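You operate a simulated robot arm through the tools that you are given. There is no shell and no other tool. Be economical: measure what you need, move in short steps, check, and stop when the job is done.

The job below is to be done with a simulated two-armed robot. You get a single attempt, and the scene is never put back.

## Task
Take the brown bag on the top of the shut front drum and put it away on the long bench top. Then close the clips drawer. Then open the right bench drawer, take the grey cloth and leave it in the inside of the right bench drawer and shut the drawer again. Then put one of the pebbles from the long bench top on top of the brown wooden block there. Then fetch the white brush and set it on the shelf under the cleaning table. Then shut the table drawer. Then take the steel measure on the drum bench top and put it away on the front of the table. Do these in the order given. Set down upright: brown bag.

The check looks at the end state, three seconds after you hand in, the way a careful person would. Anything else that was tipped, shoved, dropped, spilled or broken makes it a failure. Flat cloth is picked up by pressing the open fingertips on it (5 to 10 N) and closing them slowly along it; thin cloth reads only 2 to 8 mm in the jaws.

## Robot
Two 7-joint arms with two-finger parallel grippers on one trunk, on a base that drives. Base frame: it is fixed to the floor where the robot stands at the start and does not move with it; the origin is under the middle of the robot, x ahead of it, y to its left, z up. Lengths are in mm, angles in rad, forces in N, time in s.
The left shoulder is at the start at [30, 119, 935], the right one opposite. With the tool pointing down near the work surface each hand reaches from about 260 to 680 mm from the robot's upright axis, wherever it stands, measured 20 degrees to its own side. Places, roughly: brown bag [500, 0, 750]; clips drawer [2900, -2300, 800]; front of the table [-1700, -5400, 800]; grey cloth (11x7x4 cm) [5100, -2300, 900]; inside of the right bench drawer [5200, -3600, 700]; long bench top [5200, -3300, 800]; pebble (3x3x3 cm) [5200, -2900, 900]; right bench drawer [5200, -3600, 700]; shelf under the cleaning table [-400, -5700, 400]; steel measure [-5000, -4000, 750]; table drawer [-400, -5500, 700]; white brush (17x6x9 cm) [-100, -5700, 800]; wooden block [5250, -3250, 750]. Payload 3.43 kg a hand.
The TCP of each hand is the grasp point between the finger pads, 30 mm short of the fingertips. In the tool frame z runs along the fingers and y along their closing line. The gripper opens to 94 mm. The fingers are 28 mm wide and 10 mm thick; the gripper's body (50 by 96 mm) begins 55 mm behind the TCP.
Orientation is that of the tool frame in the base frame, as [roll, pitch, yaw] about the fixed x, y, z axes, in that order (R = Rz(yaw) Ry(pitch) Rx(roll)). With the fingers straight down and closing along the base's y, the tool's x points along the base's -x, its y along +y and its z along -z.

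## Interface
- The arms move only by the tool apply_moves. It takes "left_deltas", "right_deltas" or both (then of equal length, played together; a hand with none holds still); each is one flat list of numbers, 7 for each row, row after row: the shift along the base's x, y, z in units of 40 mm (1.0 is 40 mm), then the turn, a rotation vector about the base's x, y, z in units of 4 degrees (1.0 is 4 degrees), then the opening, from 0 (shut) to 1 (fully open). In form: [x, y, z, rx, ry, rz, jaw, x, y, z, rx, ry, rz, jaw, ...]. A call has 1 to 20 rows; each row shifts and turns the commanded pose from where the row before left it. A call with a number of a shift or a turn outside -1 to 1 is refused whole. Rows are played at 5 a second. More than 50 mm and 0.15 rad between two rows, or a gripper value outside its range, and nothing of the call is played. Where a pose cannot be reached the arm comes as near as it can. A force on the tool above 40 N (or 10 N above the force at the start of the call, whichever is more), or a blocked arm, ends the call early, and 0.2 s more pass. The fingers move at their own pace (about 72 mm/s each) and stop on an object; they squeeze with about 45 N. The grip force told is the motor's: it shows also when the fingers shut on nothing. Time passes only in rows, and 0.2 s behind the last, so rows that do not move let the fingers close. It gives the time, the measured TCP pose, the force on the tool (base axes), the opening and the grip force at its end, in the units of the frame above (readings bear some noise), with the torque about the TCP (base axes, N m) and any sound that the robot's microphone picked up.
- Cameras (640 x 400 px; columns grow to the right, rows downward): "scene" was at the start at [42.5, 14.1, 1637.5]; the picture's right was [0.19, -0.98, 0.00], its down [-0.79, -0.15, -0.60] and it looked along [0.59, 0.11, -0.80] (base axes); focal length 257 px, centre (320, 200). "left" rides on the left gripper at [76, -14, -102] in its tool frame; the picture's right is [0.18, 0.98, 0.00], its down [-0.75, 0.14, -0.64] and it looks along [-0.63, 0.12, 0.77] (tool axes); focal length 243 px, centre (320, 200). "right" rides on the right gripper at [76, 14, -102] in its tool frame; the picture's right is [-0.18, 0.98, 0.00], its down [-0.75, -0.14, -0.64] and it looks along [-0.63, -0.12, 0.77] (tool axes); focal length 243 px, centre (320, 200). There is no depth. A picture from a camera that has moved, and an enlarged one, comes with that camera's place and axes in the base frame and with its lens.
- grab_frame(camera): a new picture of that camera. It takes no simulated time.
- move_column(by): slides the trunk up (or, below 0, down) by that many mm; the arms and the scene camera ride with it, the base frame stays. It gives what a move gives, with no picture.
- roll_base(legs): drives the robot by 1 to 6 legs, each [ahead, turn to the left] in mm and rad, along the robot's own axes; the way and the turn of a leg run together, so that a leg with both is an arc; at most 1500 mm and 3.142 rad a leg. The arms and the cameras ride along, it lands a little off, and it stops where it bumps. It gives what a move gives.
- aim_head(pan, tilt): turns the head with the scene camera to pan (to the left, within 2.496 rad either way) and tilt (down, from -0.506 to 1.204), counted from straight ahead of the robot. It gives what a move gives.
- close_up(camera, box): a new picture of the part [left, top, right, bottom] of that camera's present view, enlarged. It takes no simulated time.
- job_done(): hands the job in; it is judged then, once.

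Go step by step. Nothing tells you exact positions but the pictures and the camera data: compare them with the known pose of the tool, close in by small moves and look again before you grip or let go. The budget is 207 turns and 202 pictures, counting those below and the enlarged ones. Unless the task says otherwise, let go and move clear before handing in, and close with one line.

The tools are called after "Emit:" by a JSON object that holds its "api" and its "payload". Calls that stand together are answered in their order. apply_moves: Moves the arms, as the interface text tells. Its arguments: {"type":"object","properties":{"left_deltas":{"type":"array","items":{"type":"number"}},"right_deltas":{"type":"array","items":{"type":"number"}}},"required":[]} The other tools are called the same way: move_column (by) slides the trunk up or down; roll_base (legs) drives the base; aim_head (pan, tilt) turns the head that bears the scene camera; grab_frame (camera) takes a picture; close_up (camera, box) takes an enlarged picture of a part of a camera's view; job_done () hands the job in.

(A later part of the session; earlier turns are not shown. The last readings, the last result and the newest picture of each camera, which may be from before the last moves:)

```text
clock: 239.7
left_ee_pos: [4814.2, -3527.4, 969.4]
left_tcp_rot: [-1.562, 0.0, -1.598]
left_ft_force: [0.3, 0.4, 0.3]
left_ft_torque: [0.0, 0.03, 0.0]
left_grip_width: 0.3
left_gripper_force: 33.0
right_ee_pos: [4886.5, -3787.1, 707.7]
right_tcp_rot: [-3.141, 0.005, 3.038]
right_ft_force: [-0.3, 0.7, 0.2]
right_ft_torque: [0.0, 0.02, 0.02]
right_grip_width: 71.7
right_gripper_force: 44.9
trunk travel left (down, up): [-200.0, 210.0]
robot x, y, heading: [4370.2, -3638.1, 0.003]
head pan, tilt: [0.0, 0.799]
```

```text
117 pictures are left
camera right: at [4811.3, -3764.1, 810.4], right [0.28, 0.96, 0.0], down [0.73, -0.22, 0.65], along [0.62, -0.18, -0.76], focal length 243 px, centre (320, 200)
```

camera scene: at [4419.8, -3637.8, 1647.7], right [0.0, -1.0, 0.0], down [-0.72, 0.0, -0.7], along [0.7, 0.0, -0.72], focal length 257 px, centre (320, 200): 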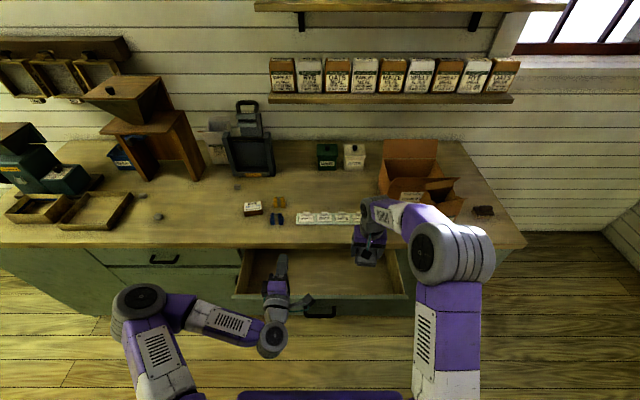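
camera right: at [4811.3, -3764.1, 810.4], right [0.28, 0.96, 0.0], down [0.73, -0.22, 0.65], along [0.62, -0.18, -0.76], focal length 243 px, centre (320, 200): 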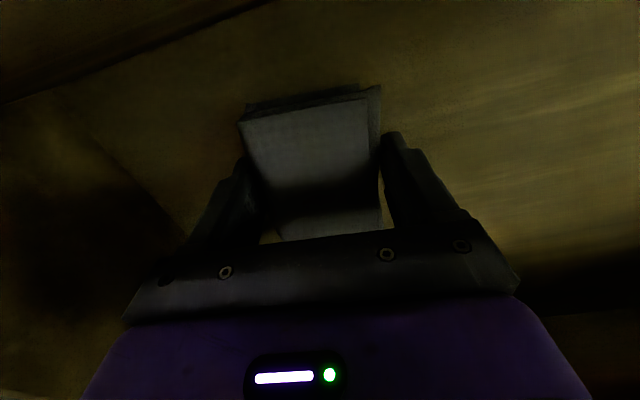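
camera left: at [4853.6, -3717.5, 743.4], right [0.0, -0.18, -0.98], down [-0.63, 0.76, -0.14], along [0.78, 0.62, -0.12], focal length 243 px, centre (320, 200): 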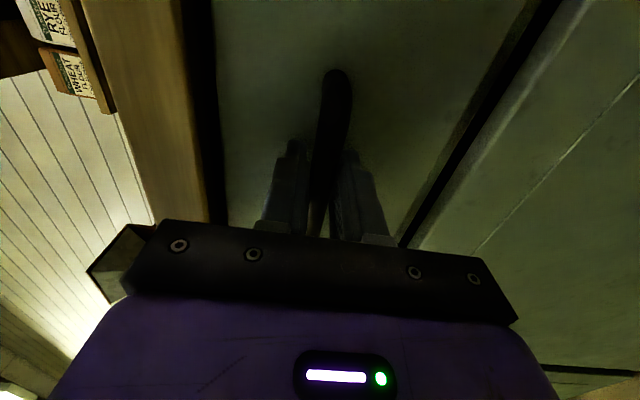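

Emit:
{"api": "apply_moves", "payload": {"right_deltas": [0, 0, -0.13, 0, 0, 0, 0, 0, 0, 0, 0, 0, 0, 0]}}

Emit:
{"api": "apply_moves", "payload": {"right_deltas": [0, 0, -0.13, 0, 0, 0, 0, 0, 0, 0, 0, 0, 0, 0]}}

Emit:
{"api": "apply_moves", "payload": {"right_deltas": [0, 0, -0.13, 0, 0, 0, 0, 0, 0, 0, 0, 0, 0, 0]}}

Emit:
{"api": "apply_moves", "payload": {"right_deltas": [0, 0, -0.13, 0, 0, 0, 0, 0, 0, 0, 0, 0, 0, 0]}}

```text
clock: 240.3
left_ee_pos: [4814.8, -3527.0, 968.6]
left_tcp_rot: [-1.561, -0.001, -1.596]
left_ft_force: [0.6, -0.2, -0.1]
left_ft_torque: [0.01, -0.02, -0.01]
left_grip_width: 0.0
left_gripper_force: 33.2
right_ee_pos: [4886.6, -3786.7, 702.4]
right_tcp_rot: [3.141, 0.006, 3.04]
right_ft_force: [0.1, -0.6, 0.4]
right_ft_torque: [0.0, 0.03, 0.0]
right_grip_width: 71.6
right_gripper_force: 44.8
trunk travel left (down, up): [-200.0, 210.0]
robot x, y, heading: [4368.4, -3639.6, -0.003]
head pan, tilt: [0.0, 0.799]
```

```text
clock: 240.9
left_ee_pos: [4814.8, -3527.8, 970.1]
left_tcp_rot: [-1.561, 0.001, -1.598]
left_ft_force: [-0.7, 0.1, -0.1]
left_ft_torque: [0.0, 0.0, -0.02]
left_grip_width: 0.0
left_gripper_force: 32.7
right_ee_pos: [4885.7, -3786.4, 699.5]
right_tcp_rot: [-3.141, 0.007, 3.038]
right_ft_force: [0.9, -0.2, 14.9]
right_ft_torque: [0.3, 1.47, -0.02]
right_grip_width: 71.5
right_gripper_force: 44.9
trunk travel left (down, up): [-200.0, 210.0]
robot x, y, heading: [4370.4, -3638.1, 0.004]
head pan, tilt: [0.0, 0.799]
```

```text
clock: 241.3
left_ee_pos: [4815.1, -3527.3, 969.1]
left_tcp_rot: [-1.563, -0.001, -1.597]
left_ft_force: [0.0, 0.7, -1.0]
left_ft_torque: [-0.03, -0.01, 0.03]
left_grip_width: 0.0
left_gripper_force: 33.2
right_ee_pos: [4888.1, -3786.9, 699.3]
right_tcp_rot: [3.141, 0.008, 3.039]
right_ft_force: [-0.3, -0.4, 17.7]
right_ft_torque: [0.38, 1.61, 0.02]
right_grip_width: 71.4
right_gripper_force: 44.7
trunk travel left (down, up): [-200.0, 210.0]
robot x, y, heading: [4368.2, -3641.3, 0.001]
head pan, tilt: [0.0, 0.799]
stopped in row 1 (right hand): the force on the tool passed its limit at 47 N (the readings are from after the stop); the commanded pose is now the measured one
```

```text
clock: 241.7
left_ee_pos: [4814.1, -3528.3, 969.6]
left_tcp_rot: [-1.562, 0.0, -1.596]
left_ft_force: [0.0, 0.6, -0.3]
left_ft_torque: [0.0, -0.02, 0.0]
left_grip_width: 0.0
left_gripper_force: 33.0
right_ee_pos: [4891.8, -3787.6, 700.3]
right_tcp_rot: [3.14, 0.014, 3.039]
right_ft_force: [0.9, -0.4, 18.2]
right_ft_torque: [0.34, 1.67, 0.03]
right_grip_width: 71.7
right_gripper_force: 45.2
trunk travel left (down, up): [-200.0, 210.0]
robot x, y, heading: [4367.3, -3635.4, 0.004]
head pan, tilt: [0.0, 0.799]
stopped in row 1 (right hand): the force on the tool passed its limit at 48 N (the readings are from after the stop); the commanded pose is now the measured one
```

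The torque suggests the wrist camera touched the drawer front rather than the cloth landing. Raising, shifting further in, and lowering again.

Emit:
{"api": "apply_moves", "payload": {"right_deltas": [0, 0, 0.5, 0, 0, 0, 0, 0.6, 0, 0, 0, 0, 0, 0, 0, 0, 0, 0, 0, 0, 0]}}

Emit:
{"api": "grab_frame", "payload": {"camera": "right"}}

Emit:
{"api": "close_up", "payload": {"camera": "scene", "box": [300, 220, 400, 320]}}

```text
clock: 242.5
left_ee_pos: [4815.5, -3528.7, 969.2]
left_tcp_rot: [-1.561, 0.0, -1.598]
left_ft_force: [0.1, -0.9, 0.5]
left_ft_torque: [-0.01, 0.03, 0.0]
left_grip_width: 0.0
left_gripper_force: 32.9
right_ee_pos: [4913.5, -3788.1, 716.9]
right_tcp_rot: [3.14, 0.012, 3.039]
right_ft_force: [1.1, 0.2, -0.3]
right_ft_torque: [0.02, 0.02, -0.01]
right_grip_width: 71.3
right_gripper_force: 45.3
trunk travel left (down, up): [-200.0, 210.0]
robot x, y, heading: [4371.0, -3639.5, -0.0]
head pan, tilt: [0.0, 0.799]
```

```text
116 pictures are left
camera right: at [4839.0, -3765.0, 819.8], right [0.28, 0.96, 0.0], down [0.73, -0.22, 0.65], along [0.62, -0.18, -0.76], focal length 243 px, centre (320, 200)
```

right: 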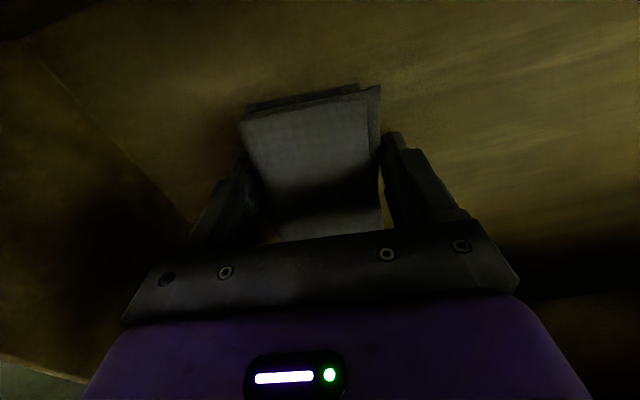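

```text
4.00 times, centred on (350, 270) of scene
camera zoom: at [4419.9, -3637.7, 1647.6], right [0.0, -1.0, 0.0], down [-0.72, 0.0, -0.7], along [0.7, 0.0, -0.72], focal length 1029 px, centre (200, -80)
```

zoom: 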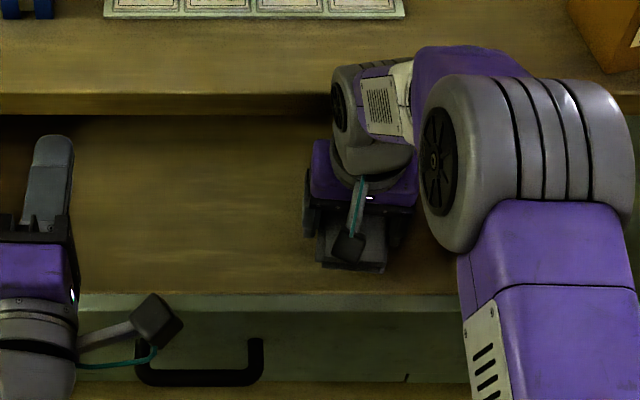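

Emit:
{"api": "apply_moves", "payload": {"right_deltas": [0, 0, -0.25, 0, 0, 0, 0, 0, 0, -0.13, 0, 0, 0, 0, 0, 0, 0, 0, 0, 0, 0]}}

Emit:
{"api": "apply_moves", "payload": {"right_deltas": [0, 0, -0.13, 0, 0, 0, 0, 0, 0, 0, 0, 0, 0, 0]}}

Emit:
{"api": "apply_moves", "payload": {"right_deltas": [0, 0, -0.1, 0, 0, 0, 0, 0, 0, 0, 0, 0, 0, 0]}}

```text
clock: 243.3
left_ee_pos: [4814.6, -3529.0, 970.4]
left_tcp_rot: [-1.563, 0.0, -1.597]
left_ft_force: [-0.5, 0.7, 0.2]
left_ft_torque: [0.0, 0.01, 0.0]
left_grip_width: 0.0
left_gripper_force: 32.8
right_ee_pos: [4915.3, -3787.6, 702.6]
right_tcp_rot: [3.139, 0.011, 3.039]
right_ft_force: [1.3, 0.2, -1.6]
right_ft_torque: [0.0, 0.03, 0.01]
right_grip_width: 71.2
right_gripper_force: 44.8
trunk travel left (down, up): [-200.0, 210.0]
robot x, y, heading: [4369.0, -3637.2, 0.001]
head pan, tilt: [0.0, 0.799]
```

```text
clock: 243.9
left_ee_pos: [4815.7, -3527.9, 969.3]
left_tcp_rot: [-1.564, 0.0, -1.597]
left_ft_force: [0.0, -0.4, -0.4]
left_ft_torque: [0.04, -0.01, -0.02]
left_grip_width: 0.0
left_gripper_force: 32.6
right_ee_pos: [4914.6, -3787.8, 698.6]
right_tcp_rot: [3.14, 0.012, 3.039]
right_ft_force: [-1.0, -0.5, -0.6]
right_ft_torque: [0.03, 0.02, 0.03]
right_grip_width: 71.5
right_gripper_force: 44.9
trunk travel left (down, up): [-200.0, 210.0]
robot x, y, heading: [4370.7, -3641.5, 0.001]
head pan, tilt: [0.0, 0.799]
```

```text
clock: 244.5
left_ee_pos: [4815.0, -3528.4, 969.9]
left_tcp_rot: [-1.561, -0.001, -1.597]
left_ft_force: [-0.4, -0.5, -0.2]
left_ft_torque: [0.02, 0.01, 0.02]
left_grip_width: 0.0
left_gripper_force: 32.1
right_ee_pos: [4914.5, -3786.8, 694.1]
right_tcp_rot: [3.139, 0.012, 3.04]
right_ft_force: [-1.5, 0.0, -0.8]
right_ft_torque: [-0.02, 0.01, 0.0]
right_grip_width: 71.6
right_gripper_force: 45.0
trunk travel left (down, up): [-200.0, 210.0]
robot x, y, heading: [4371.3, -3638.4, -0.006]
head pan, tilt: [0.0, 0.799]
```

Indeed it goes deeper now. Continuing to the floor.

Emit:
{"api": "apply_moves", "payload": {"right_deltas": [0, 0, -0.13, 0, 0, 0, 0, 0, 0, 0, 0, 0, 0, 0]}}

Emit:
{"api": "apply_moves", "payload": {"right_deltas": [0, 0, -0.13, 0, 0, 0, 0, 0, 0, 0, 0, 0, 0, 0]}}

Emit:
{"api": "apply_moves", "payload": {"right_deltas": [0, 0, -0.13, 0, 0, 0, 0, 0, 0, 0, 0, 0, 0, 0]}}

Emit:
{"api": "grab_frame", "payload": {"camera": "right"}}

```text
clock: 245.1
left_ee_pos: [4812.3, -3526.9, 971.0]
left_tcp_rot: [-1.56, -0.004, -1.597]
left_ft_force: [0.0, -0.2, 0.2]
left_ft_torque: [0.01, 0.03, -0.01]
left_grip_width: 0.0
left_gripper_force: 33.5
right_ee_pos: [4916.9, -3787.2, 693.3]
right_tcp_rot: [3.14, 0.021, 3.042]
right_ft_force: [0.9, -0.9, 39.3]
right_ft_torque: [-0.96, 1.0, -0.04]
right_grip_width: 71.3
right_gripper_force: 45.2
trunk travel left (down, up): [-200.0, 210.0]
robot x, y, heading: [4369.8, -3638.2, 0.001]
head pan, tilt: [0.0, 0.799]
```

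```text
clock: 245.4
left_ee_pos: [4814.6, -3527.7, 969.3]
left_tcp_rot: [-1.563, -0.001, -1.598]
left_ft_force: [-0.7, 0.3, -0.7]
left_ft_torque: [-0.01, -0.02, 0.0]
left_grip_width: 0.1
left_gripper_force: 33.7
right_ee_pos: [4922.3, -3787.0, 694.2]
right_tcp_rot: [3.139, 0.027, 3.039]
right_ft_force: [2.0, 0.5, 17.9]
right_ft_torque: [-0.29, 0.59, -0.06]
right_grip_width: 71.8
right_gripper_force: 45.3
trunk travel left (down, up): [-200.0, 210.0]
robot x, y, heading: [4369.5, -3638.0, 0.001]
head pan, tilt: [0.0, 0.799]
stopped in row 1 (right hand): the force on the tool passed its limit at 53 N (the readings are from after the stop); the commanded pose is now the measured one
```

```text
clock: 245.8
left_ee_pos: [4813.4, -3528.6, 969.4]
left_tcp_rot: [-1.561, 0.002, -1.599]
left_ft_force: [0.4, -0.4, -0.3]
left_ft_torque: [0.02, 0.01, 0.0]
left_grip_width: 0.0
left_gripper_force: 33.2
right_ee_pos: [4924.5, -3787.8, 693.5]
right_tcp_rot: [3.138, 0.035, 3.041]
right_ft_force: [1.3, 0.0, 17.2]
right_ft_torque: [-0.18, 0.74, -0.03]
right_grip_width: 71.3
right_gripper_force: 45.1
trunk travel left (down, up): [-200.0, 210.0]
robot x, y, heading: [4363.1, -3640.6, 0.0]
head pan, tilt: [0.0, 0.799]
stopped in row 2 (right hand): the force on the tool passed its limit at 45 N (the readings are from after the stop); the commanded pose is now the measured one
```

```text
114 pictures are left
camera right: at [4847.6, -3764.3, 794.0], right [0.28, 0.96, 0.01], down [0.71, -0.22, 0.67], along [0.64, -0.18, -0.74], focal length 243 px, centre (320, 200)
```

right: 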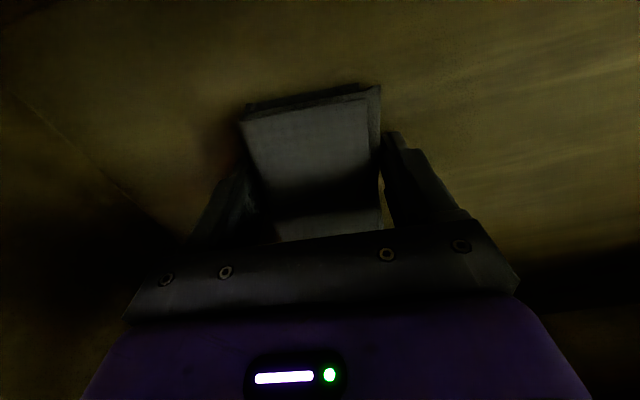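

Emit:
{"api": "apply_moves", "payload": {"right_deltas": [0, 0, 0.04, 0, 0, 0, 0, 0, 0, 0, 0, 0, 0, 0.9, 0, 0, 0, 0, 0, 0, 1, 0, 0, 0, 0, 0, 0, 1, 0, 0, 0.5, 0, 0, 0, 1, 0, 0, 1, 0, 0, 0, 1, 0, 0, 1, 0, 0, 0, 1, 0, 0, 1, 0, 0, 0, 1, 0, 0, 1, 0, 0, 0, 1, 0, 0, 1, 0, 0, 0, 1]}}

Emit:
{"api": "grab_frame", "payload": {"camera": "right"}}

Emit:
{"api": "close_up", "payload": {"camera": "scene", "box": [220, 200, 440, 340]}}

```text
clock: 248.1
left_ee_pos: [4815.0, -3527.4, 969.0]
left_tcp_rot: [-1.561, 0.001, -1.597]
left_ft_force: [-0.9, 0.0, -0.2]
left_ft_torque: [-0.02, -0.02, -0.03]
left_grip_width: 0.3
left_gripper_force: 32.8
right_ee_pos: [4921.6, -3788.5, 915.3]
right_tcp_rot: [3.138, 0.029, 3.04]
right_ft_force: [-1.6, 0.4, 0.8]
right_ft_torque: [0.02, 0.0, -0.01]
right_grip_width: 94.0
right_gripper_force: 0.0
trunk travel left (down, up): [-200.0, 210.0]
robot x, y, heading: [4369.8, -3637.2, -0.001]
head pan, tilt: [0.0, 0.799]
```

```text
113 pictures are left
camera right: at [4845.3, -3765.1, 1016.1], right [0.28, 0.96, 0.01], down [0.72, -0.22, 0.66], along [0.64, -0.18, -0.75], focal length 243 px, centre (320, 200)
```

right: 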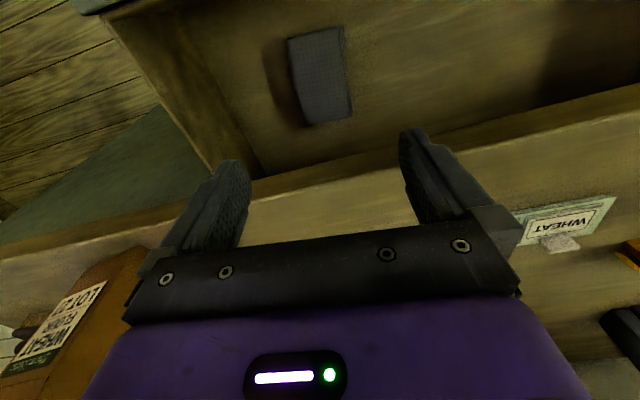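

```text
2.86 times, centred on (330, 270) of scene
camera zoom: at [4419.8, -3637.8, 1647.7], right [0.0, -1.0, 0.0], down [-0.72, 0.0, -0.7], along [0.7, 0.0, -0.72], focal length 735 px, centre (291, 0)
```

zoom: 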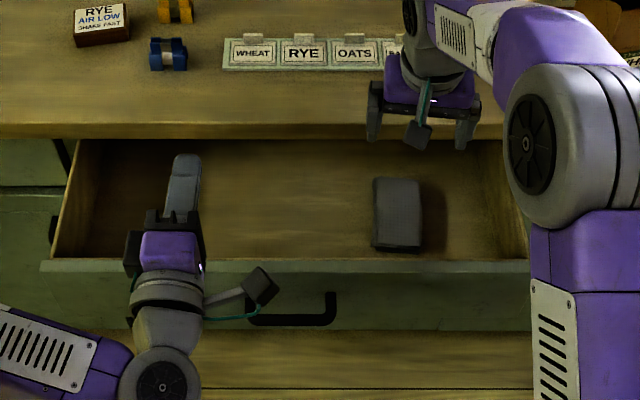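

Cloth lies in the drawer. Backing off, lowering the left fist to push the drawer shut.

Emit:
{"api": "roll_base", "payload": {"legs": [[-180, 0]]}}

Emit:
{"api": "apply_moves", "payload": {"left_deltas": [0, -0.17, -0.9, 0, 0, 0, 0, 0, -0.17, -0.9, 0, 0, 0, 0, 0, -0.17, -0.9, 0, 0, 0, 0, 0, -0.17, -0.9, 0, 0, 0, 0, 0, -0.17, -0.9, 0, 0, 0, 0, 0, -0.17, -0.9, 0, 0, 0, 0, 0, 0, -0.6, 0, 0, 0, 0, 0, 0, 0, 0, 0, 0, 0], "right_deltas": [-0.5, 0, 0.3, 0, 0, 0, 1, -0.5, 0, 0.3, 0, 0, 0, 1, -0.5, 0, 0.3, 0, 0, 0, 1, -0.5, 0, 0.3, 0, 0, 0, 1, -0.5, 0, 0.3, 0, 0, 0, 1, -0.5, 0, 0.3, 0, 0, 0, 1, -0.5, 0, 0.3, 0, 0, 0, 1, 0, 0, 0, 0, 0, 0, 1]}}

Emit:
{"api": "grab_frame", "payload": {"camera": "scene"}}

Emit:
{"api": "grab_frame", "payload": {"camera": "left"}}

```text
clock: 249.6
left_ee_pos: [4635.1, -3528.7, 969.1]
left_tcp_rot: [-1.561, 0.0, -1.6]
left_ft_force: [-0.6, -0.5, 0.3]
left_ft_torque: [0.01, 0.02, 0.01]
left_grip_width: 0.1
left_gripper_force: 32.8
right_ee_pos: [4743.4, -3791.0, 916.2]
right_tcp_rot: [3.138, 0.03, 3.038]
right_ft_force: [-0.6, 0.7, 0.5]
right_ft_torque: [0.0, -0.02, 0.01]
right_grip_width: 94.1
right_gripper_force: 0.0
trunk travel left (down, up): [-200.0, 210.0]
robot x, y, heading: [4191.0, -3636.9, 0.004]
head pan, tilt: [0.0, 0.799]
```

```text
clock: 251.4
left_ee_pos: [4637.3, -3568.6, 729.6]
left_tcp_rot: [-1.562, 0.001, -1.601]
left_ft_force: [0.5, -0.4, -0.5]
left_ft_torque: [-0.01, -0.01, 0.01]
left_grip_width: 0.0
left_gripper_force: 33.1
right_ee_pos: [4603.8, -3789.3, 999.5]
right_tcp_rot: [3.141, 0.028, 3.036]
right_ft_force: [0.4, 0.2, -1.4]
right_ft_torque: [-0.01, -0.03, -0.02]
right_grip_width: 93.9
right_gripper_force: 0.1
trunk travel left (down, up): [-200.0, 210.0]
robot x, y, heading: [4189.2, -3637.8, -0.001]
head pan, tilt: [0.0, 0.799]
```

```text
111 pictures are left
camera scene: at [4241.5, -3637.9, 1647.6], right [0.0, -1.0, 0.0], down [-0.72, 0.0, -0.7], along [0.7, 0.0, -0.72], focal length 257 px, centre (320, 200)
```

scene: 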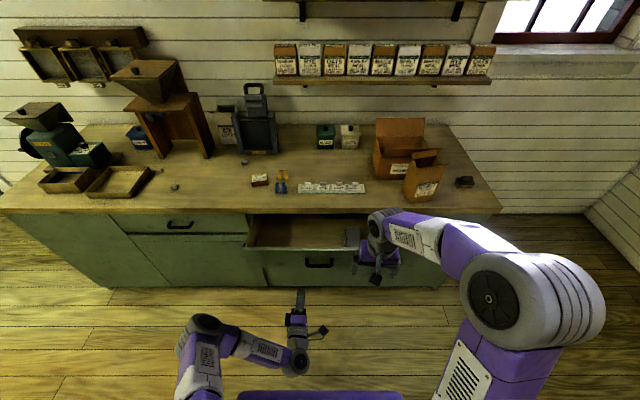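

```text
110 pictures are left
camera left: at [4532.7, -3641.6, 742.6], right [0.0, -0.18, -0.98], down [-0.62, 0.77, -0.15], along [0.79, 0.61, -0.11], focal length 243 px, centre (320, 200)
```

left: 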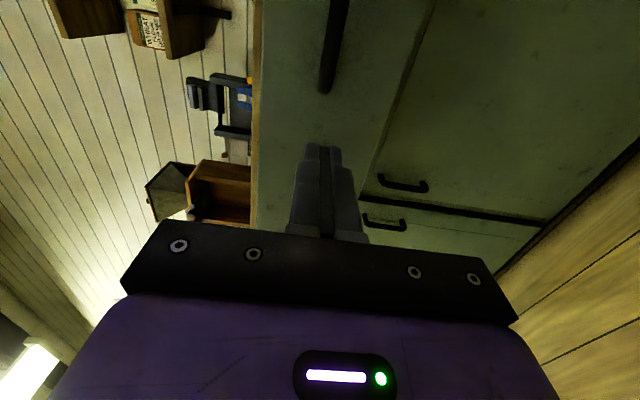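

Emit:
{"api": "roll_base", "payload": {"legs": [[285, 0]]}}

Emit:
{"api": "apply_moves", "payload": {"left_deltas": [0.25, 0, 0, 0, 0, 0, 0, 0.25, 0, 0, 0, 0, 0, 0, 0.2, 0, 0, 0, 0, 0, 0, 0.2, 0, 0, 0, 0, 0, 0, 0.1, 0, 0, 0, 0, 0, 0]}}

Emit:
{"api": "close_up", "payload": {"camera": "scene", "box": [200, 200, 440, 350]}}

```text
clock: 253.3
left_ee_pos: [4919.9, -3567.0, 730.3]
left_tcp_rot: [-1.562, 0.0, -1.593]
left_ft_force: [-0.8, -0.3, -0.4]
left_ft_torque: [0.01, 0.02, 0.02]
left_grip_width: 0.0
left_gripper_force: 32.8
right_ee_pos: [4888.3, -3785.4, 998.1]
right_tcp_rot: [3.138, 0.026, 3.044]
right_ft_force: [1.1, 0.0, -0.2]
right_ft_torque: [-0.03, 0.01, -0.02]
right_grip_width: 93.8
right_gripper_force: 0.0
trunk travel left (down, up): [-200.0, 210.0]
robot x, y, heading: [4474.1, -3636.1, 0.005]
head pan, tilt: [0.0, 0.799]
```

```text
clock: 254.5
left_ee_pos: [4961.1, -3565.1, 729.8]
left_tcp_rot: [-1.562, 0.0, -1.593]
left_ft_force: [-1.8, 3.1, 0.7]
left_ft_torque: [0.02, -0.01, 0.01]
left_grip_width: 0.0
left_gripper_force: 33.2
right_ee_pos: [4888.1, -3785.2, 998.4]
right_tcp_rot: [3.14, 0.03, 3.044]
right_ft_force: [-0.6, -0.1, -0.5]
right_ft_torque: [0.03, 0.04, -0.01]
right_grip_width: 94.1
right_gripper_force: 0.1
trunk travel left (down, up): [-200.0, 210.0]
robot x, y, heading: [4472.7, -3641.3, 0.006]
head pan, tilt: [0.0, 0.799]
```

```text
2.67 times, centred on (320, 275) of scene
camera zoom: at [4525.3, -3636.9, 1647.6], right [0.0, -1.0, 0.0], down [-0.72, 0.0, -0.7], along [0.7, 0.0, -0.72], focal length 686 px, centre (320, 0)
```

zoom: 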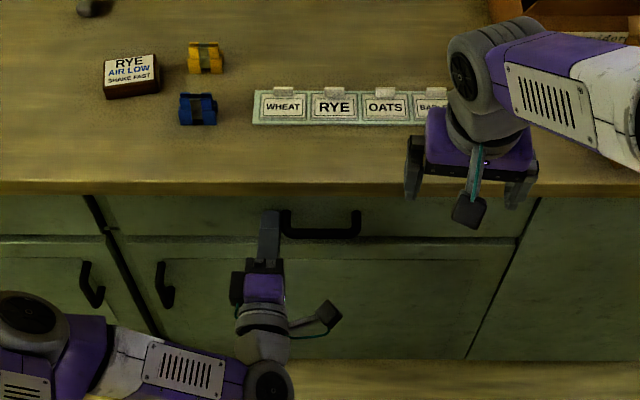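

Emit:
{"api": "apply_moves", "payload": {"left_deltas": [0.08, 0, 0, 0, 0, 0, 0, 0.08, 0, 0, 0, 0, 0, 0, 0.08, 0, 0, 0, 0, 0, 0, 0.08, 0, 0, 0, 0, 0, 0]}}

Emit:
{"api": "apply_moves", "payload": {"left_deltas": [-0.6, 0, 0, 0, 0, 0, 0, -0.8, 0, 0, 0, 0, 0, 0]}}

Emit:
{"api": "close_up", "payload": {"camera": "scene", "box": [200, 200, 440, 350]}}

```text
clock: 255.2
left_ee_pos: [4961.8, -3564.2, 730.1]
left_tcp_rot: [-1.566, 0.0, -1.594]
left_ft_force: [-16.9, 4.2, 9.2]
left_ft_torque: [0.15, -0.29, 0.31]
left_grip_width: 0.2
left_gripper_force: 33.1
right_ee_pos: [4885.5, -3785.0, 999.5]
right_tcp_rot: [3.139, 0.029, 3.045]
right_ft_force: [-0.4, 0.5, 0.0]
right_ft_torque: [0.03, 0.0, -0.02]
right_grip_width: 94.0
right_gripper_force: 0.0
trunk travel left (down, up): [-200.0, 210.0]
robot x, y, heading: [4475.1, -3635.8, 0.002]
head pan, tilt: [0.0, 0.799]
stopped in row 3 (left hand): the force on the tool passed its limit at 46 N (the readings are from after the stop); the commanded pose is now the measured one
```

```text
clock: 255.8
left_ee_pos: [4907.7, -3564.0, 730.2]
left_tcp_rot: [-1.568, 0.001, -1.594]
left_ft_force: [0.4, 0.3, 0.9]
left_ft_torque: [0.0, 0.0, -0.01]
left_grip_width: 0.0
left_gripper_force: 32.5
right_ee_pos: [4888.0, -3784.6, 997.3]
right_tcp_rot: [3.137, 0.028, 3.043]
right_ft_force: [-0.4, -0.5, 0.5]
right_ft_torque: [-0.02, -0.03, 0.04]
right_grip_width: 94.0
right_gripper_force: 0.1
trunk travel left (down, up): [-200.0, 210.0]
robot x, y, heading: [4474.2, -3641.3, 0.009]
head pan, tilt: [0.0, 0.799]
```

```text
2.67 times, centred on (320, 275) of scene
camera zoom: at [4524.6, -3637.0, 1647.6], right [0.01, -1.0, 0.0], down [-0.72, 0.0, -0.7], along [0.7, 0.0, -0.72], focal length 686 px, centre (320, 0)
```

zoom: 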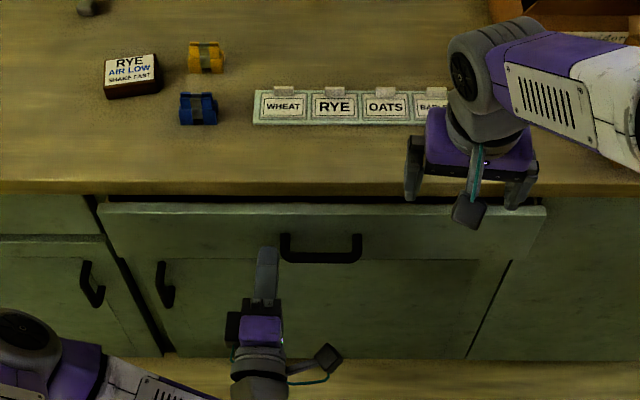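

The drawer rolled back out a little when I retreated quickly. I'll push it shut again gently, hold, and retreat slowly.

Emit:
{"api": "apply_moves", "payload": {"left_deltas": [0.3, 0, 0, 0, 0, 0, 0, 0.3, 0, 0, 0, 0, 0, 0, 0.25, 0, 0, 0, 0, 0, 0, 0.2, 0, 0, 0, 0, 0, 0, 0.1, 0, 0, 0, 0, 0, 0, 0.1, 0, 0, 0, 0, 0, 0, 0.05, 0, 0, 0, 0, 0, 0, 0, 0, 0, 0, 0, 0, 0, 0, 0, 0, 0, 0, 0, 0, 0, 0, 0, 0, 0, 0, 0]}}

Emit:
{"api": "apply_moves", "payload": {"left_deltas": [-0.02, 0, 0, 0, 0, 0, 0, -0.02, 0, 0, 0, 0, 0, 0, -0.03, 0, 0, 0, 0, 0, 0, -0.05, 0, 0, 0, 0, 0, 0, -0.05, 0, 0, 0, 0, 0, 0, -0.05, 0, 0, 0, 0, 0, 0]}}

Emit:
{"api": "close_up", "payload": {"camera": "scene", "box": [200, 200, 440, 350]}}

```text
clock: 258.0
left_ee_pos: [4961.0, -3564.6, 728.9]
left_tcp_rot: [-1.569, 0.001, -1.593]
left_ft_force: [-0.3, 10.9, -5.3]
left_ft_torque: [0.0, 0.03, 0.02]
left_grip_width: 0.1
left_gripper_force: 33.2
right_ee_pos: [4888.1, -3784.0, 999.3]
right_tcp_rot: [3.14, 0.028, 3.044]
right_ft_force: [-0.1, -0.1, 0.1]
right_ft_torque: [0.0, -0.01, 0.02]
right_grip_width: 94.1
right_gripper_force: 0.1
trunk travel left (down, up): [-200.0, 210.0]
robot x, y, heading: [4474.4, -3636.9, 0.01]
head pan, tilt: [0.0, 0.799]
```

```text
clock: 259.4
left_ee_pos: [4951.0, -3564.3, 728.9]
left_tcp_rot: [-1.57, 0.001, -1.593]
left_ft_force: [1.9, 10.3, -0.4]
left_ft_torque: [-0.02, -0.03, -0.02]
left_grip_width: 0.0
left_gripper_force: 33.2
right_ee_pos: [4888.0, -3784.5, 997.9]
right_tcp_rot: [3.139, 0.031, 3.045]
right_ft_force: [-0.4, 0.1, 0.0]
right_ft_torque: [-0.01, 0.02, 0.02]
right_grip_width: 93.9
right_gripper_force: 0.2
trunk travel left (down, up): [-200.0, 210.0]
robot x, y, heading: [4474.6, -3637.8, 0.001]
head pan, tilt: [0.0, 0.799]
```

```text
2.67 times, centred on (320, 275) of scene
camera zoom: at [4524.8, -3635.7, 1647.6], right [0.01, -1.0, 0.0], down [-0.72, 0.0, -0.7], along [0.7, 0.0, -0.72], focal length 686 px, centre (320, 0)
```

zoom: 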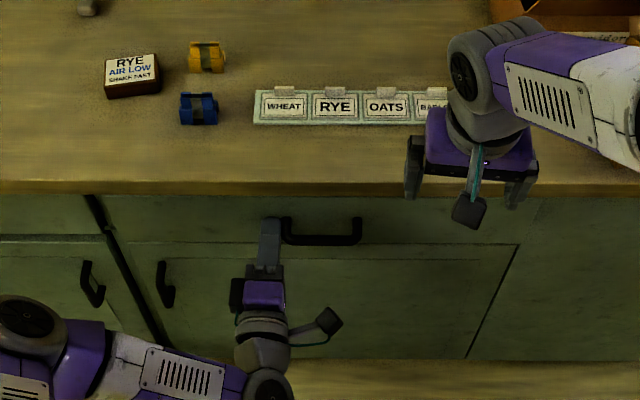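

The fist was rubbing on the handle's leg and dragging the drawer. Shifting left 25 mm and pushing again.

Emit:
{"api": "apply_moves", "payload": {"left_deltas": [0, 0.3, 0, 0, 0, 0, 0, 0, 0.3, 0, 0, 0, 0, 0, 0.1, 0, 0, 0, 0, 0, 0, 0.1, 0, 0, 0, 0, 0, 0, 0.08, 0, 0, 0, 0, 0, 0, 0.06, 0, 0, 0, 0, 0, 0, 0, 0, 0, 0, 0, 0, 0, 0, 0, 0, 0, 0, 0, 0]}}

Emit:
{"api": "apply_moves", "payload": {"left_deltas": [-0.1, 0, 0, 0, 0, 0, 0, -0.3, 0, 0, 0, 0, 0, 0, -0.5, 0, 0, 0, 0, 0, 0, -0.5, 0, 0, 0, 0, 0, 0]}}

Emit:
{"api": "close_up", "payload": {"camera": "scene", "box": [200, 200, 440, 350]}}

```text
clock: 261.2
left_ee_pos: [4962.9, -3541.7, 727.9]
left_tcp_rot: [-1.571, 0.0, -1.594]
left_ft_force: [-37.4, 4.9, -2.7]
left_ft_torque: [0.31, 0.11, 0.6]
left_grip_width: 0.1
left_gripper_force: 32.7
right_ee_pos: [4885.8, -3784.2, 999.6]
right_tcp_rot: [3.14, 0.031, 3.043]
right_ft_force: [0.5, -0.4, -0.2]
right_ft_torque: [0.01, 0.02, 0.0]
right_grip_width: 94.0
right_gripper_force: 0.1
trunk travel left (down, up): [-200.0, 210.0]
robot x, y, heading: [4465.8, -3639.6, 0.001]
head pan, tilt: [0.0, 0.799]
```

```text
clock: 262.2
left_ee_pos: [4910.2, -3542.7, 728.3]
left_tcp_rot: [-1.568, 0.002, -1.594]
left_ft_force: [1.1, 0.8, 0.0]
left_ft_torque: [0.0, -0.01, 0.03]
left_grip_width: 0.0
left_gripper_force: 33.1
right_ee_pos: [4887.3, -3783.8, 998.4]
right_tcp_rot: [3.139, 0.03, 3.044]
right_ft_force: [0.2, 0.0, 0.2]
right_ft_torque: [0.01, 0.03, -0.03]
right_grip_width: 94.1
right_gripper_force: 0.0
trunk travel left (down, up): [-200.0, 210.0]
robot x, y, heading: [4474.5, -3639.8, 0.006]
head pan, tilt: [0.0, 0.799]
```

```text
2.67 times, centred on (320, 275) of scene
camera zoom: at [4524.4, -3636.9, 1647.7], right [0.01, -1.0, 0.0], down [-0.72, 0.0, -0.7], along [0.7, 0.0, -0.72], focal length 686 px, centre (320, 0)
```

zoom: 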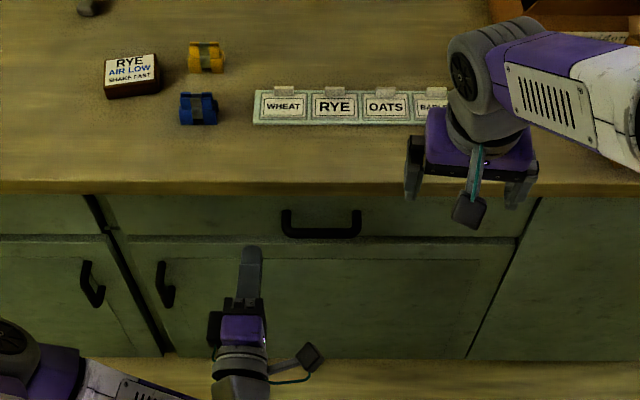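

Drawer is shut. Now identify the wooden block and pebbles on the bench top.

Emit:
{"api": "aim_head", "payload": {"pan": 0.45, "tilt": 0.75}}

Emit:
{"api": "close_up", "payload": {"camera": "scene", "box": [120, 120, 400, 300]}}

Emit:
{"api": "close_up", "payload": {"camera": "scene", "box": [280, 170, 400, 250]}}

```text
clock: 263.1
left_ee_pos: [4909.8, -3540.9, 726.7]
left_tcp_rot: [-1.57, -0.002, -1.593]
left_ft_force: [-0.2, -0.2, 0.4]
left_ft_torque: [0.0, 0.01, 0.01]
left_grip_width: 0.0
left_gripper_force: 33.1
right_ee_pos: [4888.0, -3785.1, 998.2]
right_tcp_rot: [3.137, 0.029, 3.043]
right_ft_force: [0.7, -0.3, -0.7]
right_ft_torque: [-0.02, 0.0, 0.01]
right_grip_width: 94.1
right_gripper_force: 0.1
trunk travel left (down, up): [-200.0, 210.0]
robot x, y, heading: [4470.9, -3637.5, 0.001]
head pan, tilt: [0.45, 0.75]
```

```text
2.22 times, centred on (260, 210) of scene
camera zoom: at [4518.5, -3601.1, 1651.6], right [0.44, -0.9, 0.0], down [-0.61, -0.3, -0.73], along [0.66, 0.32, -0.68], focal length 572 px, centre (453, 178)
```

zoom: 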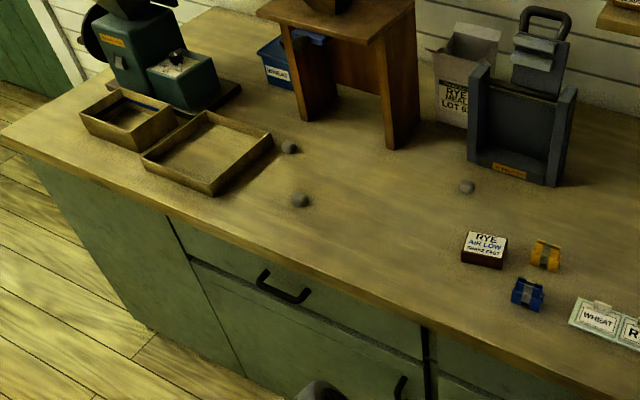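

```text
5.00 times, centred on (340, 210) of scene
camera zoom: at [4518.5, -3601.1, 1651.6], right [0.44, -0.9, 0.0], down [-0.61, -0.3, -0.73], along [0.66, 0.32, -0.68], focal length 1286 px, centre (220, 150)
```

zoom: 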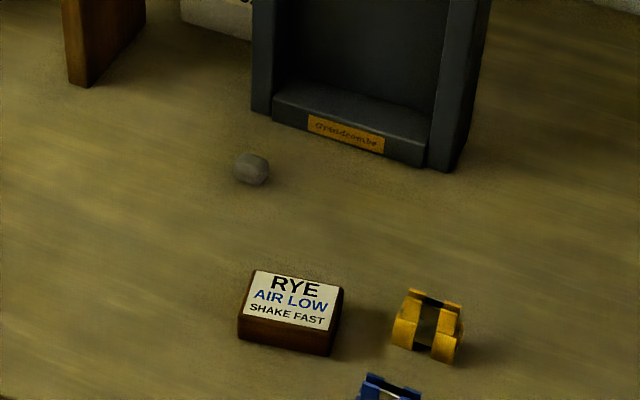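

Three pebbles; the nearest to the block is at about (5282, -3261); block top centre about (5147, -3360, 868). I'll back off, restore the left hand to pointing down, and line up the right hand.

Emit:
{"api": "roll_base", "payload": {"legs": [[-200, 0]]}}

Emit:
{"api": "apply_moves", "payload": {"left_deltas": [-0.1, 0.1, 0.375, 0.962, 0.962, -0.962, 0, -0.1, 0.1, 0.375, 0.962, 0.962, -0.962, 0, -0.1, 0.1, 0.375, 0.962, 0.962, -0.962, 0, -0.1, 0.1, 0.375, 0.962, 0.962, -0.962, 0, -0.1, 0.1, 0.375, 0.962, 0.962, -0.962, 0, -0.1, 0.1, 0.375, 0.962, 0.962, -0.962, 0, -0.1, 0.1, 0.375, 0.962, 0.962, -0.962, 0, -0.1, 0.1, 0.375, 0.962, 0.962, -0.962, 0, -0.1, 0.1, 0.375, 0.962, 0.962, -0.962, 0, -0.1, 0.1, 0.375, 0.962, 0.962, -0.962, 0, -0.1, 0.1, 0.375, 0.962, 0.962, -0.962, 0, -0.1, 0.1, 0.375, 0.962, 0.962, -0.962, 0, -0.1, 0.1, 0.375, 0.962, 0.962, -0.962, 0, -0.1, 0.1, 0.375, 0.962, 0.962, -0.962, 0, -0.1, 0.1, 0.375, 0.962, 0.962, -0.962, 0, -0.1, 0.1, 0.375, 0.962, 0.962, -0.962, 0, -0.1, 0.1, 0.375, 0.962, 0.962, -0.962, 0, -0.1, 0.1, 0.375, 0.962, 0.962, -0.962, 0]}}

Emit:
{"api": "roll_base", "payload": {"legs": [[0, 1.57], [560, 0], [0, -1.57], [200, 0]]}}

Emit:
{"api": "aim_head", "payload": {"pan": -0.1, "tilt": 0.75}}

Emit:
{"api": "grab_frame", "payload": {"camera": "scene"}}

```text
clock: 264.7
left_ee_pos: [4702.7, -3541.6, 729.6]
left_tcp_rot: [-1.565, 0.001, -1.591]
left_ft_force: [-0.2, 0.1, 0.4]
left_ft_torque: [-0.01, 0.01, 0.03]
left_grip_width: 0.0
left_gripper_force: 33.1
right_ee_pos: [4683.5, -3785.5, 998.3]
right_tcp_rot: [3.138, 0.032, 3.047]
right_ft_force: [-0.8, -0.8, -0.1]
right_ft_torque: [0.01, -0.01, 0.01]
right_grip_width: 94.0
right_gripper_force: 0.0
trunk travel left (down, up): [-200.0, 210.0]
robot x, y, heading: [4267.8, -3639.6, 0.014]
head pan, tilt: [0.45, 0.75]
```

```text
clock: 268.5
left_ee_pos: [4632.9, -3469.9, 998.8]
left_tcp_rot: [-3.14, -0.022, 3.14]
left_ft_force: [0.2, 0.1, 0.3]
left_ft_torque: [0.0, -0.02, -0.02]
left_grip_width: 0.1
left_gripper_force: 33.4
right_ee_pos: [4684.3, -3785.1, 997.7]
right_tcp_rot: [3.137, 0.028, 3.048]
right_ft_force: [0.3, 0.1, 0.5]
right_ft_torque: [0.01, 0.01, 0.03]
right_grip_width: 93.9
right_gripper_force: 0.1
trunk travel left (down, up): [-200.0, 210.0]
robot x, y, heading: [4266.5, -3637.2, 0.011]
head pan, tilt: [0.45, 0.75]
```

```text
clock: 280.7
left_ee_pos: [4812.3, -2889.2, 997.3]
left_tcp_rot: [-3.138, -0.02, -3.121]
left_ft_force: [1.1, -0.1, 0.4]
left_ft_torque: [-0.01, 0.02, 0.01]
left_grip_width: 0.0
left_gripper_force: 33.3
right_ee_pos: [4870.0, -3202.5, 998.8]
right_tcp_rot: [-3.141, 0.029, 3.068]
right_ft_force: [0.6, 0.3, -0.2]
right_ft_torque: [0.01, 0.04, 0.02]
right_grip_width: 93.9
right_gripper_force: 0.2
trunk travel left (down, up): [-200.0, 210.0]
robot x, y, heading: [4448.8, -3062.5, 0.03]
head pan, tilt: [0.45, 0.75]
```

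```text
clock: 281.6
left_ee_pos: [4811.7, -2888.9, 999.7]
left_tcp_rot: [-3.141, -0.019, -3.124]
left_ft_force: [1.0, 0.3, -0.2]
left_ft_torque: [0.01, 0.01, -0.03]
left_grip_width: 0.0
left_gripper_force: 32.9
right_ee_pos: [4869.5, -3202.5, 998.5]
right_tcp_rot: [3.14, 0.027, 3.068]
right_ft_force: [-0.4, 0.5, -0.5]
right_ft_torque: [0.01, -0.06, -0.02]
right_grip_width: 93.7
right_gripper_force: 0.1
trunk travel left (down, up): [-200.0, 210.0]
robot x, y, heading: [4456.2, -3066.5, 0.03]
head pan, tilt: [-0.099, 0.75]
```

```text
103 pictures are left
camera scene: at [4505.2, -3071.3, 1651.6], right [-0.07, -1.0, 0.0], down [-0.68, 0.05, -0.73], along [0.73, -0.05, -0.68], focal length 257 px, centre (320, 200)
```

scene: 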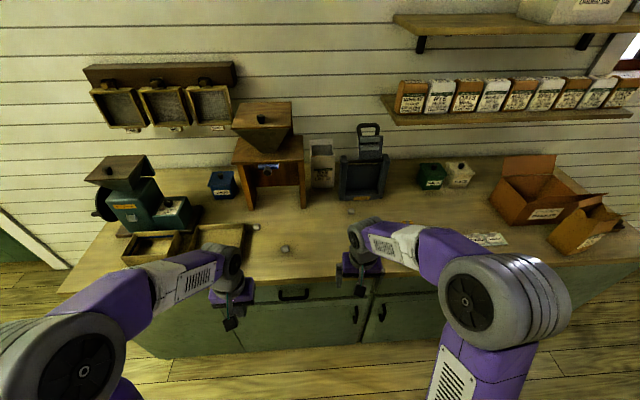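

I'll take the front pebble near (5099, -2978) with the left hand, as it has more clearance.

Emit:
{"api": "roll_base", "payload": {"legs": [[90, 0]]}}

Emit:
{"api": "apply_moves", "payload": {"left_deltas": [0.8, -0.4, -0.2, 0, 0, 0, 1, 0.8, -0.4, -0.2, 0, 0, 0, 1, 0.8, -0.4, -0.2, 0, 0, 0, 1, 0.8, -0.4, -0.2, 0, 0, 0, 1, 0, 0, 0, 0, 0, 0, 1]}}

Emit:
{"api": "grab_frame", "payload": {"camera": "left"}}

Emit:
{"api": "close_up", "payload": {"camera": "scene", "box": [220, 190, 380, 310]}}

```text
clock: 282.7
left_ee_pos: [4901.6, -2886.2, 997.9]
left_tcp_rot: [-3.139, -0.023, -3.121]
left_ft_force: [1.2, 0.6, -0.2]
left_ft_torque: [0.03, 0.02, 0.01]
left_grip_width: 0.1
left_gripper_force: 32.8
right_ee_pos: [4959.8, -3200.4, 998.9]
right_tcp_rot: [3.14, 0.028, 3.068]
right_ft_force: [0.7, 0.0, 0.3]
right_ft_torque: [0.03, -0.01, -0.01]
right_grip_width: 94.0
right_gripper_force: 0.0
trunk travel left (down, up): [-200.0, 210.0]
robot x, y, heading: [4539.6, -3061.3, 0.027]
head pan, tilt: [-0.099, 0.75]
```

```text
clock: 283.9
left_ee_pos: [5029.4, -2952.2, 964.3]
left_tcp_rot: [-3.14, -0.019, -3.123]
left_ft_force: [0.1, -0.2, -0.4]
left_ft_torque: [-0.03, -0.02, 0.0]
left_grip_width: 94.0
left_gripper_force: 0.1
right_ee_pos: [4957.7, -3198.0, 998.5]
right_tcp_rot: [3.139, 0.031, 3.067]
right_ft_force: [-0.7, 0.6, -0.7]
right_ft_torque: [0.0, 0.0, 0.02]
right_grip_width: 93.9
right_gripper_force: 0.1
trunk travel left (down, up): [-200.0, 210.0]
robot x, y, heading: [4541.0, -3059.7, 0.032]
head pan, tilt: [-0.099, 0.75]
```

```text
102 pictures are left
camera left: at [4955.9, -2966.9, 1067.8], right [-0.2, 0.98, 0.0], down [0.76, 0.16, 0.63], along [0.61, 0.13, -0.78], focal length 243 px, centre (320, 200)
```

left: 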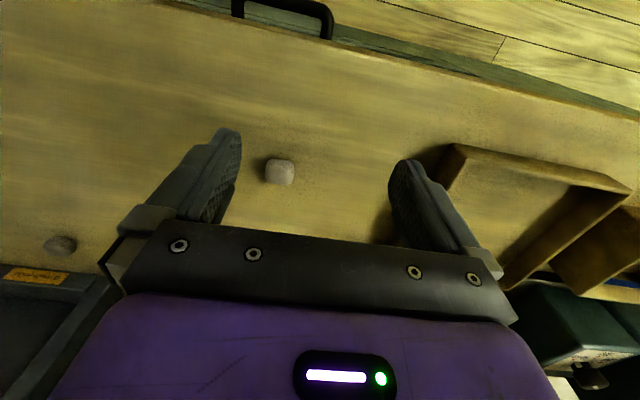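

```text
3.33 times, centred on (300, 250) of scene
camera zoom: at [4593.9, -3068.5, 1651.7], right [-0.07, -1.0, 0.0], down [-0.68, 0.05, -0.73], along [0.73, -0.05, -0.68], focal length 858 px, centre (387, 33)
```

zoom: 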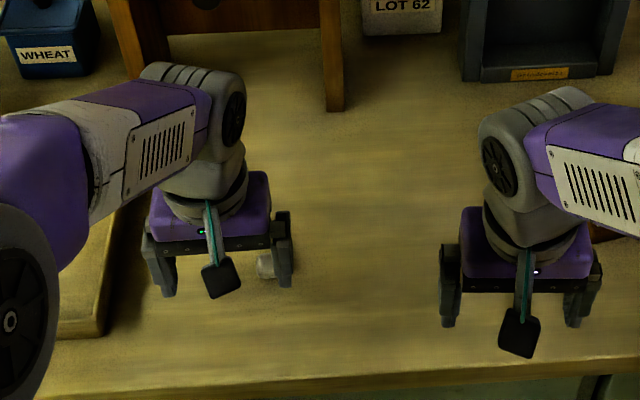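

Emit:
{"api": "apply_moves", "payload": {"left_deltas": [0.84, -0.35, -0.5, 0, 0, 0, 0.7, 0.84, -0.35, -0.5, 0, 0, 0, 0.7, 0, 0, -0.5, 0, 0, 0, 0.7, 0, 0, 0, 0, 0, 0, 0.7]}}

Emit:
{"api": "grab_frame", "payload": {"camera": "left"}}

```text
clock: 284.9
left_ee_pos: [5095.7, -2979.2, 906.0]
left_tcp_rot: [-3.139, -0.021, -3.122]
left_ft_force: [0.5, 0.3, -0.4]
left_ft_torque: [-0.03, 0.0, 0.03]
left_grip_width: 65.7
left_gripper_force: 0.1
right_ee_pos: [4958.8, -3201.0, 997.9]
right_tcp_rot: [3.138, 0.029, 3.068]
right_ft_force: [0.2, 0.6, -0.3]
right_ft_torque: [0.0, 0.03, -0.01]
right_grip_width: 94.3
right_gripper_force: 0.1
trunk travel left (down, up): [-200.0, 210.0]
robot x, y, heading: [4545.5, -3064.3, 0.025]
head pan, tilt: [-0.099, 0.75]
```

```text
100 pictures are left
camera left: at [5023.0, -2993.7, 1008.9], right [-0.2, 0.98, 0.0], down [0.76, 0.16, 0.63], along [0.61, 0.13, -0.78], focal length 243 px, centre (320, 200)
```

left: 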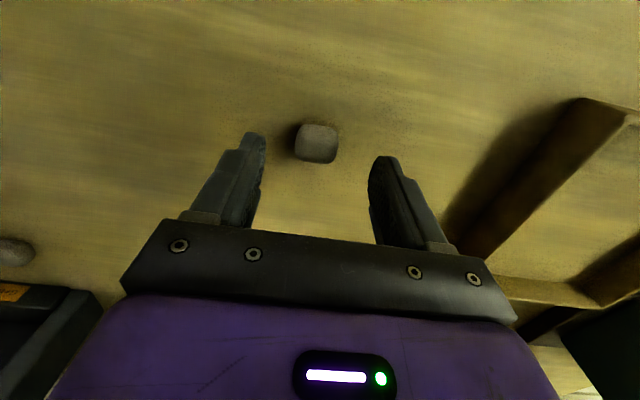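

Emit:
{"api": "apply_moves", "payload": {"left_deltas": [0, 0, -0.4, 0, 0, 0, 0.7, 0, 0, -0.38, 0, 0, 0, 0.7, 0, 0, 0, 0, 0, 0, 0.7, 0, 0, 0, 0, 0, 0, 0.3, 0, 0, 0, 0, 0, 0, 0, 0, 0, 0, 0, 0, 0, 0, 0, 0, 0, 0, 0, 0, 0]}}

Emit:
{"api": "grab_frame", "payload": {"camera": "left"}}

```text
clock: 286.5
left_ee_pos: [5096.3, -2978.2, 874.4]
left_tcp_rot: [-3.14, -0.02, -3.12]
left_ft_force: [0.4, -0.3, 0.3]
left_ft_torque: [-0.01, 0.01, 0.02]
left_grip_width: 27.4
left_gripper_force: 45.0
right_ee_pos: [4959.5, -3199.7, 997.7]
right_tcp_rot: [3.14, 0.027, 3.069]
right_ft_force: [0.1, -0.1, 0.5]
right_ft_torque: [0.01, -0.02, 0.0]
right_grip_width: 94.0
right_gripper_force: 0.0
trunk travel left (down, up): [-200.0, 210.0]
robot x, y, heading: [4538.7, -3060.4, 0.026]
head pan, tilt: [-0.099, 0.75]
```

```text
99 pictures are left
camera left: at [5023.1, -2993.1, 978.1], right [-0.2, 0.98, 0.0], down [0.76, 0.16, 0.63], along [0.61, 0.13, -0.78], focal length 243 px, centre (320, 200)
```

left: 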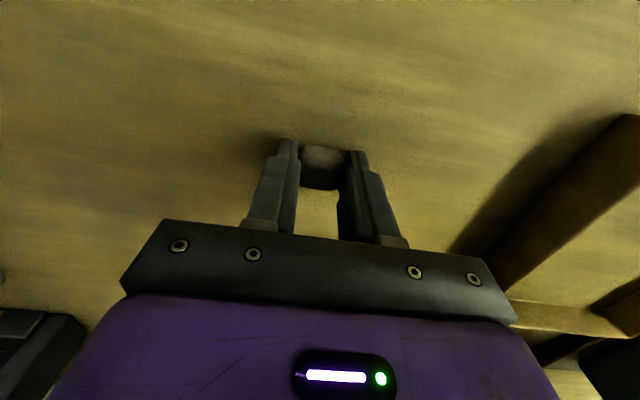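

Emit:
{"api": "apply_moves", "payload": {"left_deltas": [0, 0, 0.8, 0, 0, 0, 0, 0, 0, 1, 0, 0, 0, 0, -0.5, 0.3, 1, 0, 0, 0, 0, -0.8, 0.3, 0.3, 0, 0, 0, 0, -0.8, 0.3, 0, 0, 0, 0, 0, -0.8, 0.3, 0, 0, 0, 0, 0, -0.6, 0.3, 0, 0, 0, 0, 0]}}

Emit:
{"api": "roll_base", "payload": {"legs": [[-130, 0], [0, -1.6], [430, 0], [0, 1.573]]}}

Emit:
{"api": "aim_head", "payload": {"pan": 0.2, "tilt": 0.75}}

Emit:
{"api": "grab_frame", "payload": {"camera": "scene"}}

```text
clock: 288.1
left_ee_pos: [4957.6, -2918.9, 999.6]
left_tcp_rot: [-3.139, -0.016, -3.121]
left_ft_force: [-0.1, -0.5, 0.2]
left_ft_torque: [-0.02, -0.04, -0.01]
left_grip_width: 27.5
left_gripper_force: 45.3
right_ee_pos: [4959.4, -3199.1, 998.7]
right_tcp_rot: [3.139, 0.029, 3.068]
right_ft_force: [-0.1, 0.6, -0.4]
right_ft_torque: [0.02, -0.03, -0.02]
right_grip_width: 94.2
right_gripper_force: 0.0
trunk travel left (down, up): [-200.0, 210.0]
robot x, y, heading: [4541.1, -3065.2, 0.031]
head pan, tilt: [-0.099, 0.75]
```

```text
clock: 299.4
left_ee_pos: [4824.3, -3376.8, 1002.1]
left_tcp_rot: [-3.139, -0.021, 3.101]
left_ft_force: [0.4, 0.7, -0.8]
left_ft_torque: [0.01, -0.01, 0.03]
left_grip_width: 27.2
left_gripper_force: 44.9
right_ee_pos: [4809.9, -3657.3, 998.2]
right_tcp_rot: [3.14, 0.028, 3.011]
right_ft_force: [0.4, 0.2, -0.3]
right_ft_torque: [-0.01, 0.01, 0.03]
right_grip_width: 94.0
right_gripper_force: 0.1
trunk travel left (down, up): [-200.0, 210.0]
robot x, y, heading: [4402.8, -3494.4, -0.03]
head pan, tilt: [-0.099, 0.75]
```

```text
clock: 300.2
left_ee_pos: [4823.9, -3376.0, 1002.1]
left_tcp_rot: [-3.141, -0.019, 3.101]
left_ft_force: [-0.6, 0.4, -0.8]
left_ft_torque: [0.01, 0.0, 0.02]
left_grip_width: 27.1
left_gripper_force: 44.5
right_ee_pos: [4810.5, -3658.2, 999.2]
right_tcp_rot: [3.14, 0.027, 3.009]
right_ft_force: [0.1, 0.4, -0.1]
right_ft_torque: [-0.02, -0.01, 0.04]
right_grip_width: 94.1
right_gripper_force: 0.1
trunk travel left (down, up): [-200.0, 210.0]
robot x, y, heading: [4401.6, -3495.7, -0.034]
head pan, tilt: [0.201, 0.75]
```

```text
98 pictures are left
camera scene: at [4453.1, -3480.7, 1651.6], right [0.17, -0.99, 0.0], down [-0.67, -0.12, -0.73], along [0.72, 0.12, -0.68], focal length 257 px, centre (320, 200)
```

scene: 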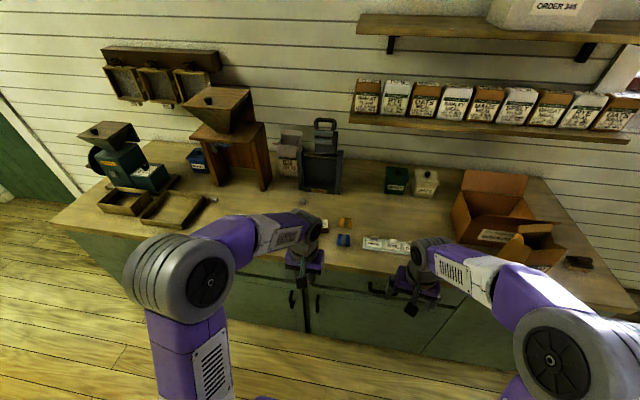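

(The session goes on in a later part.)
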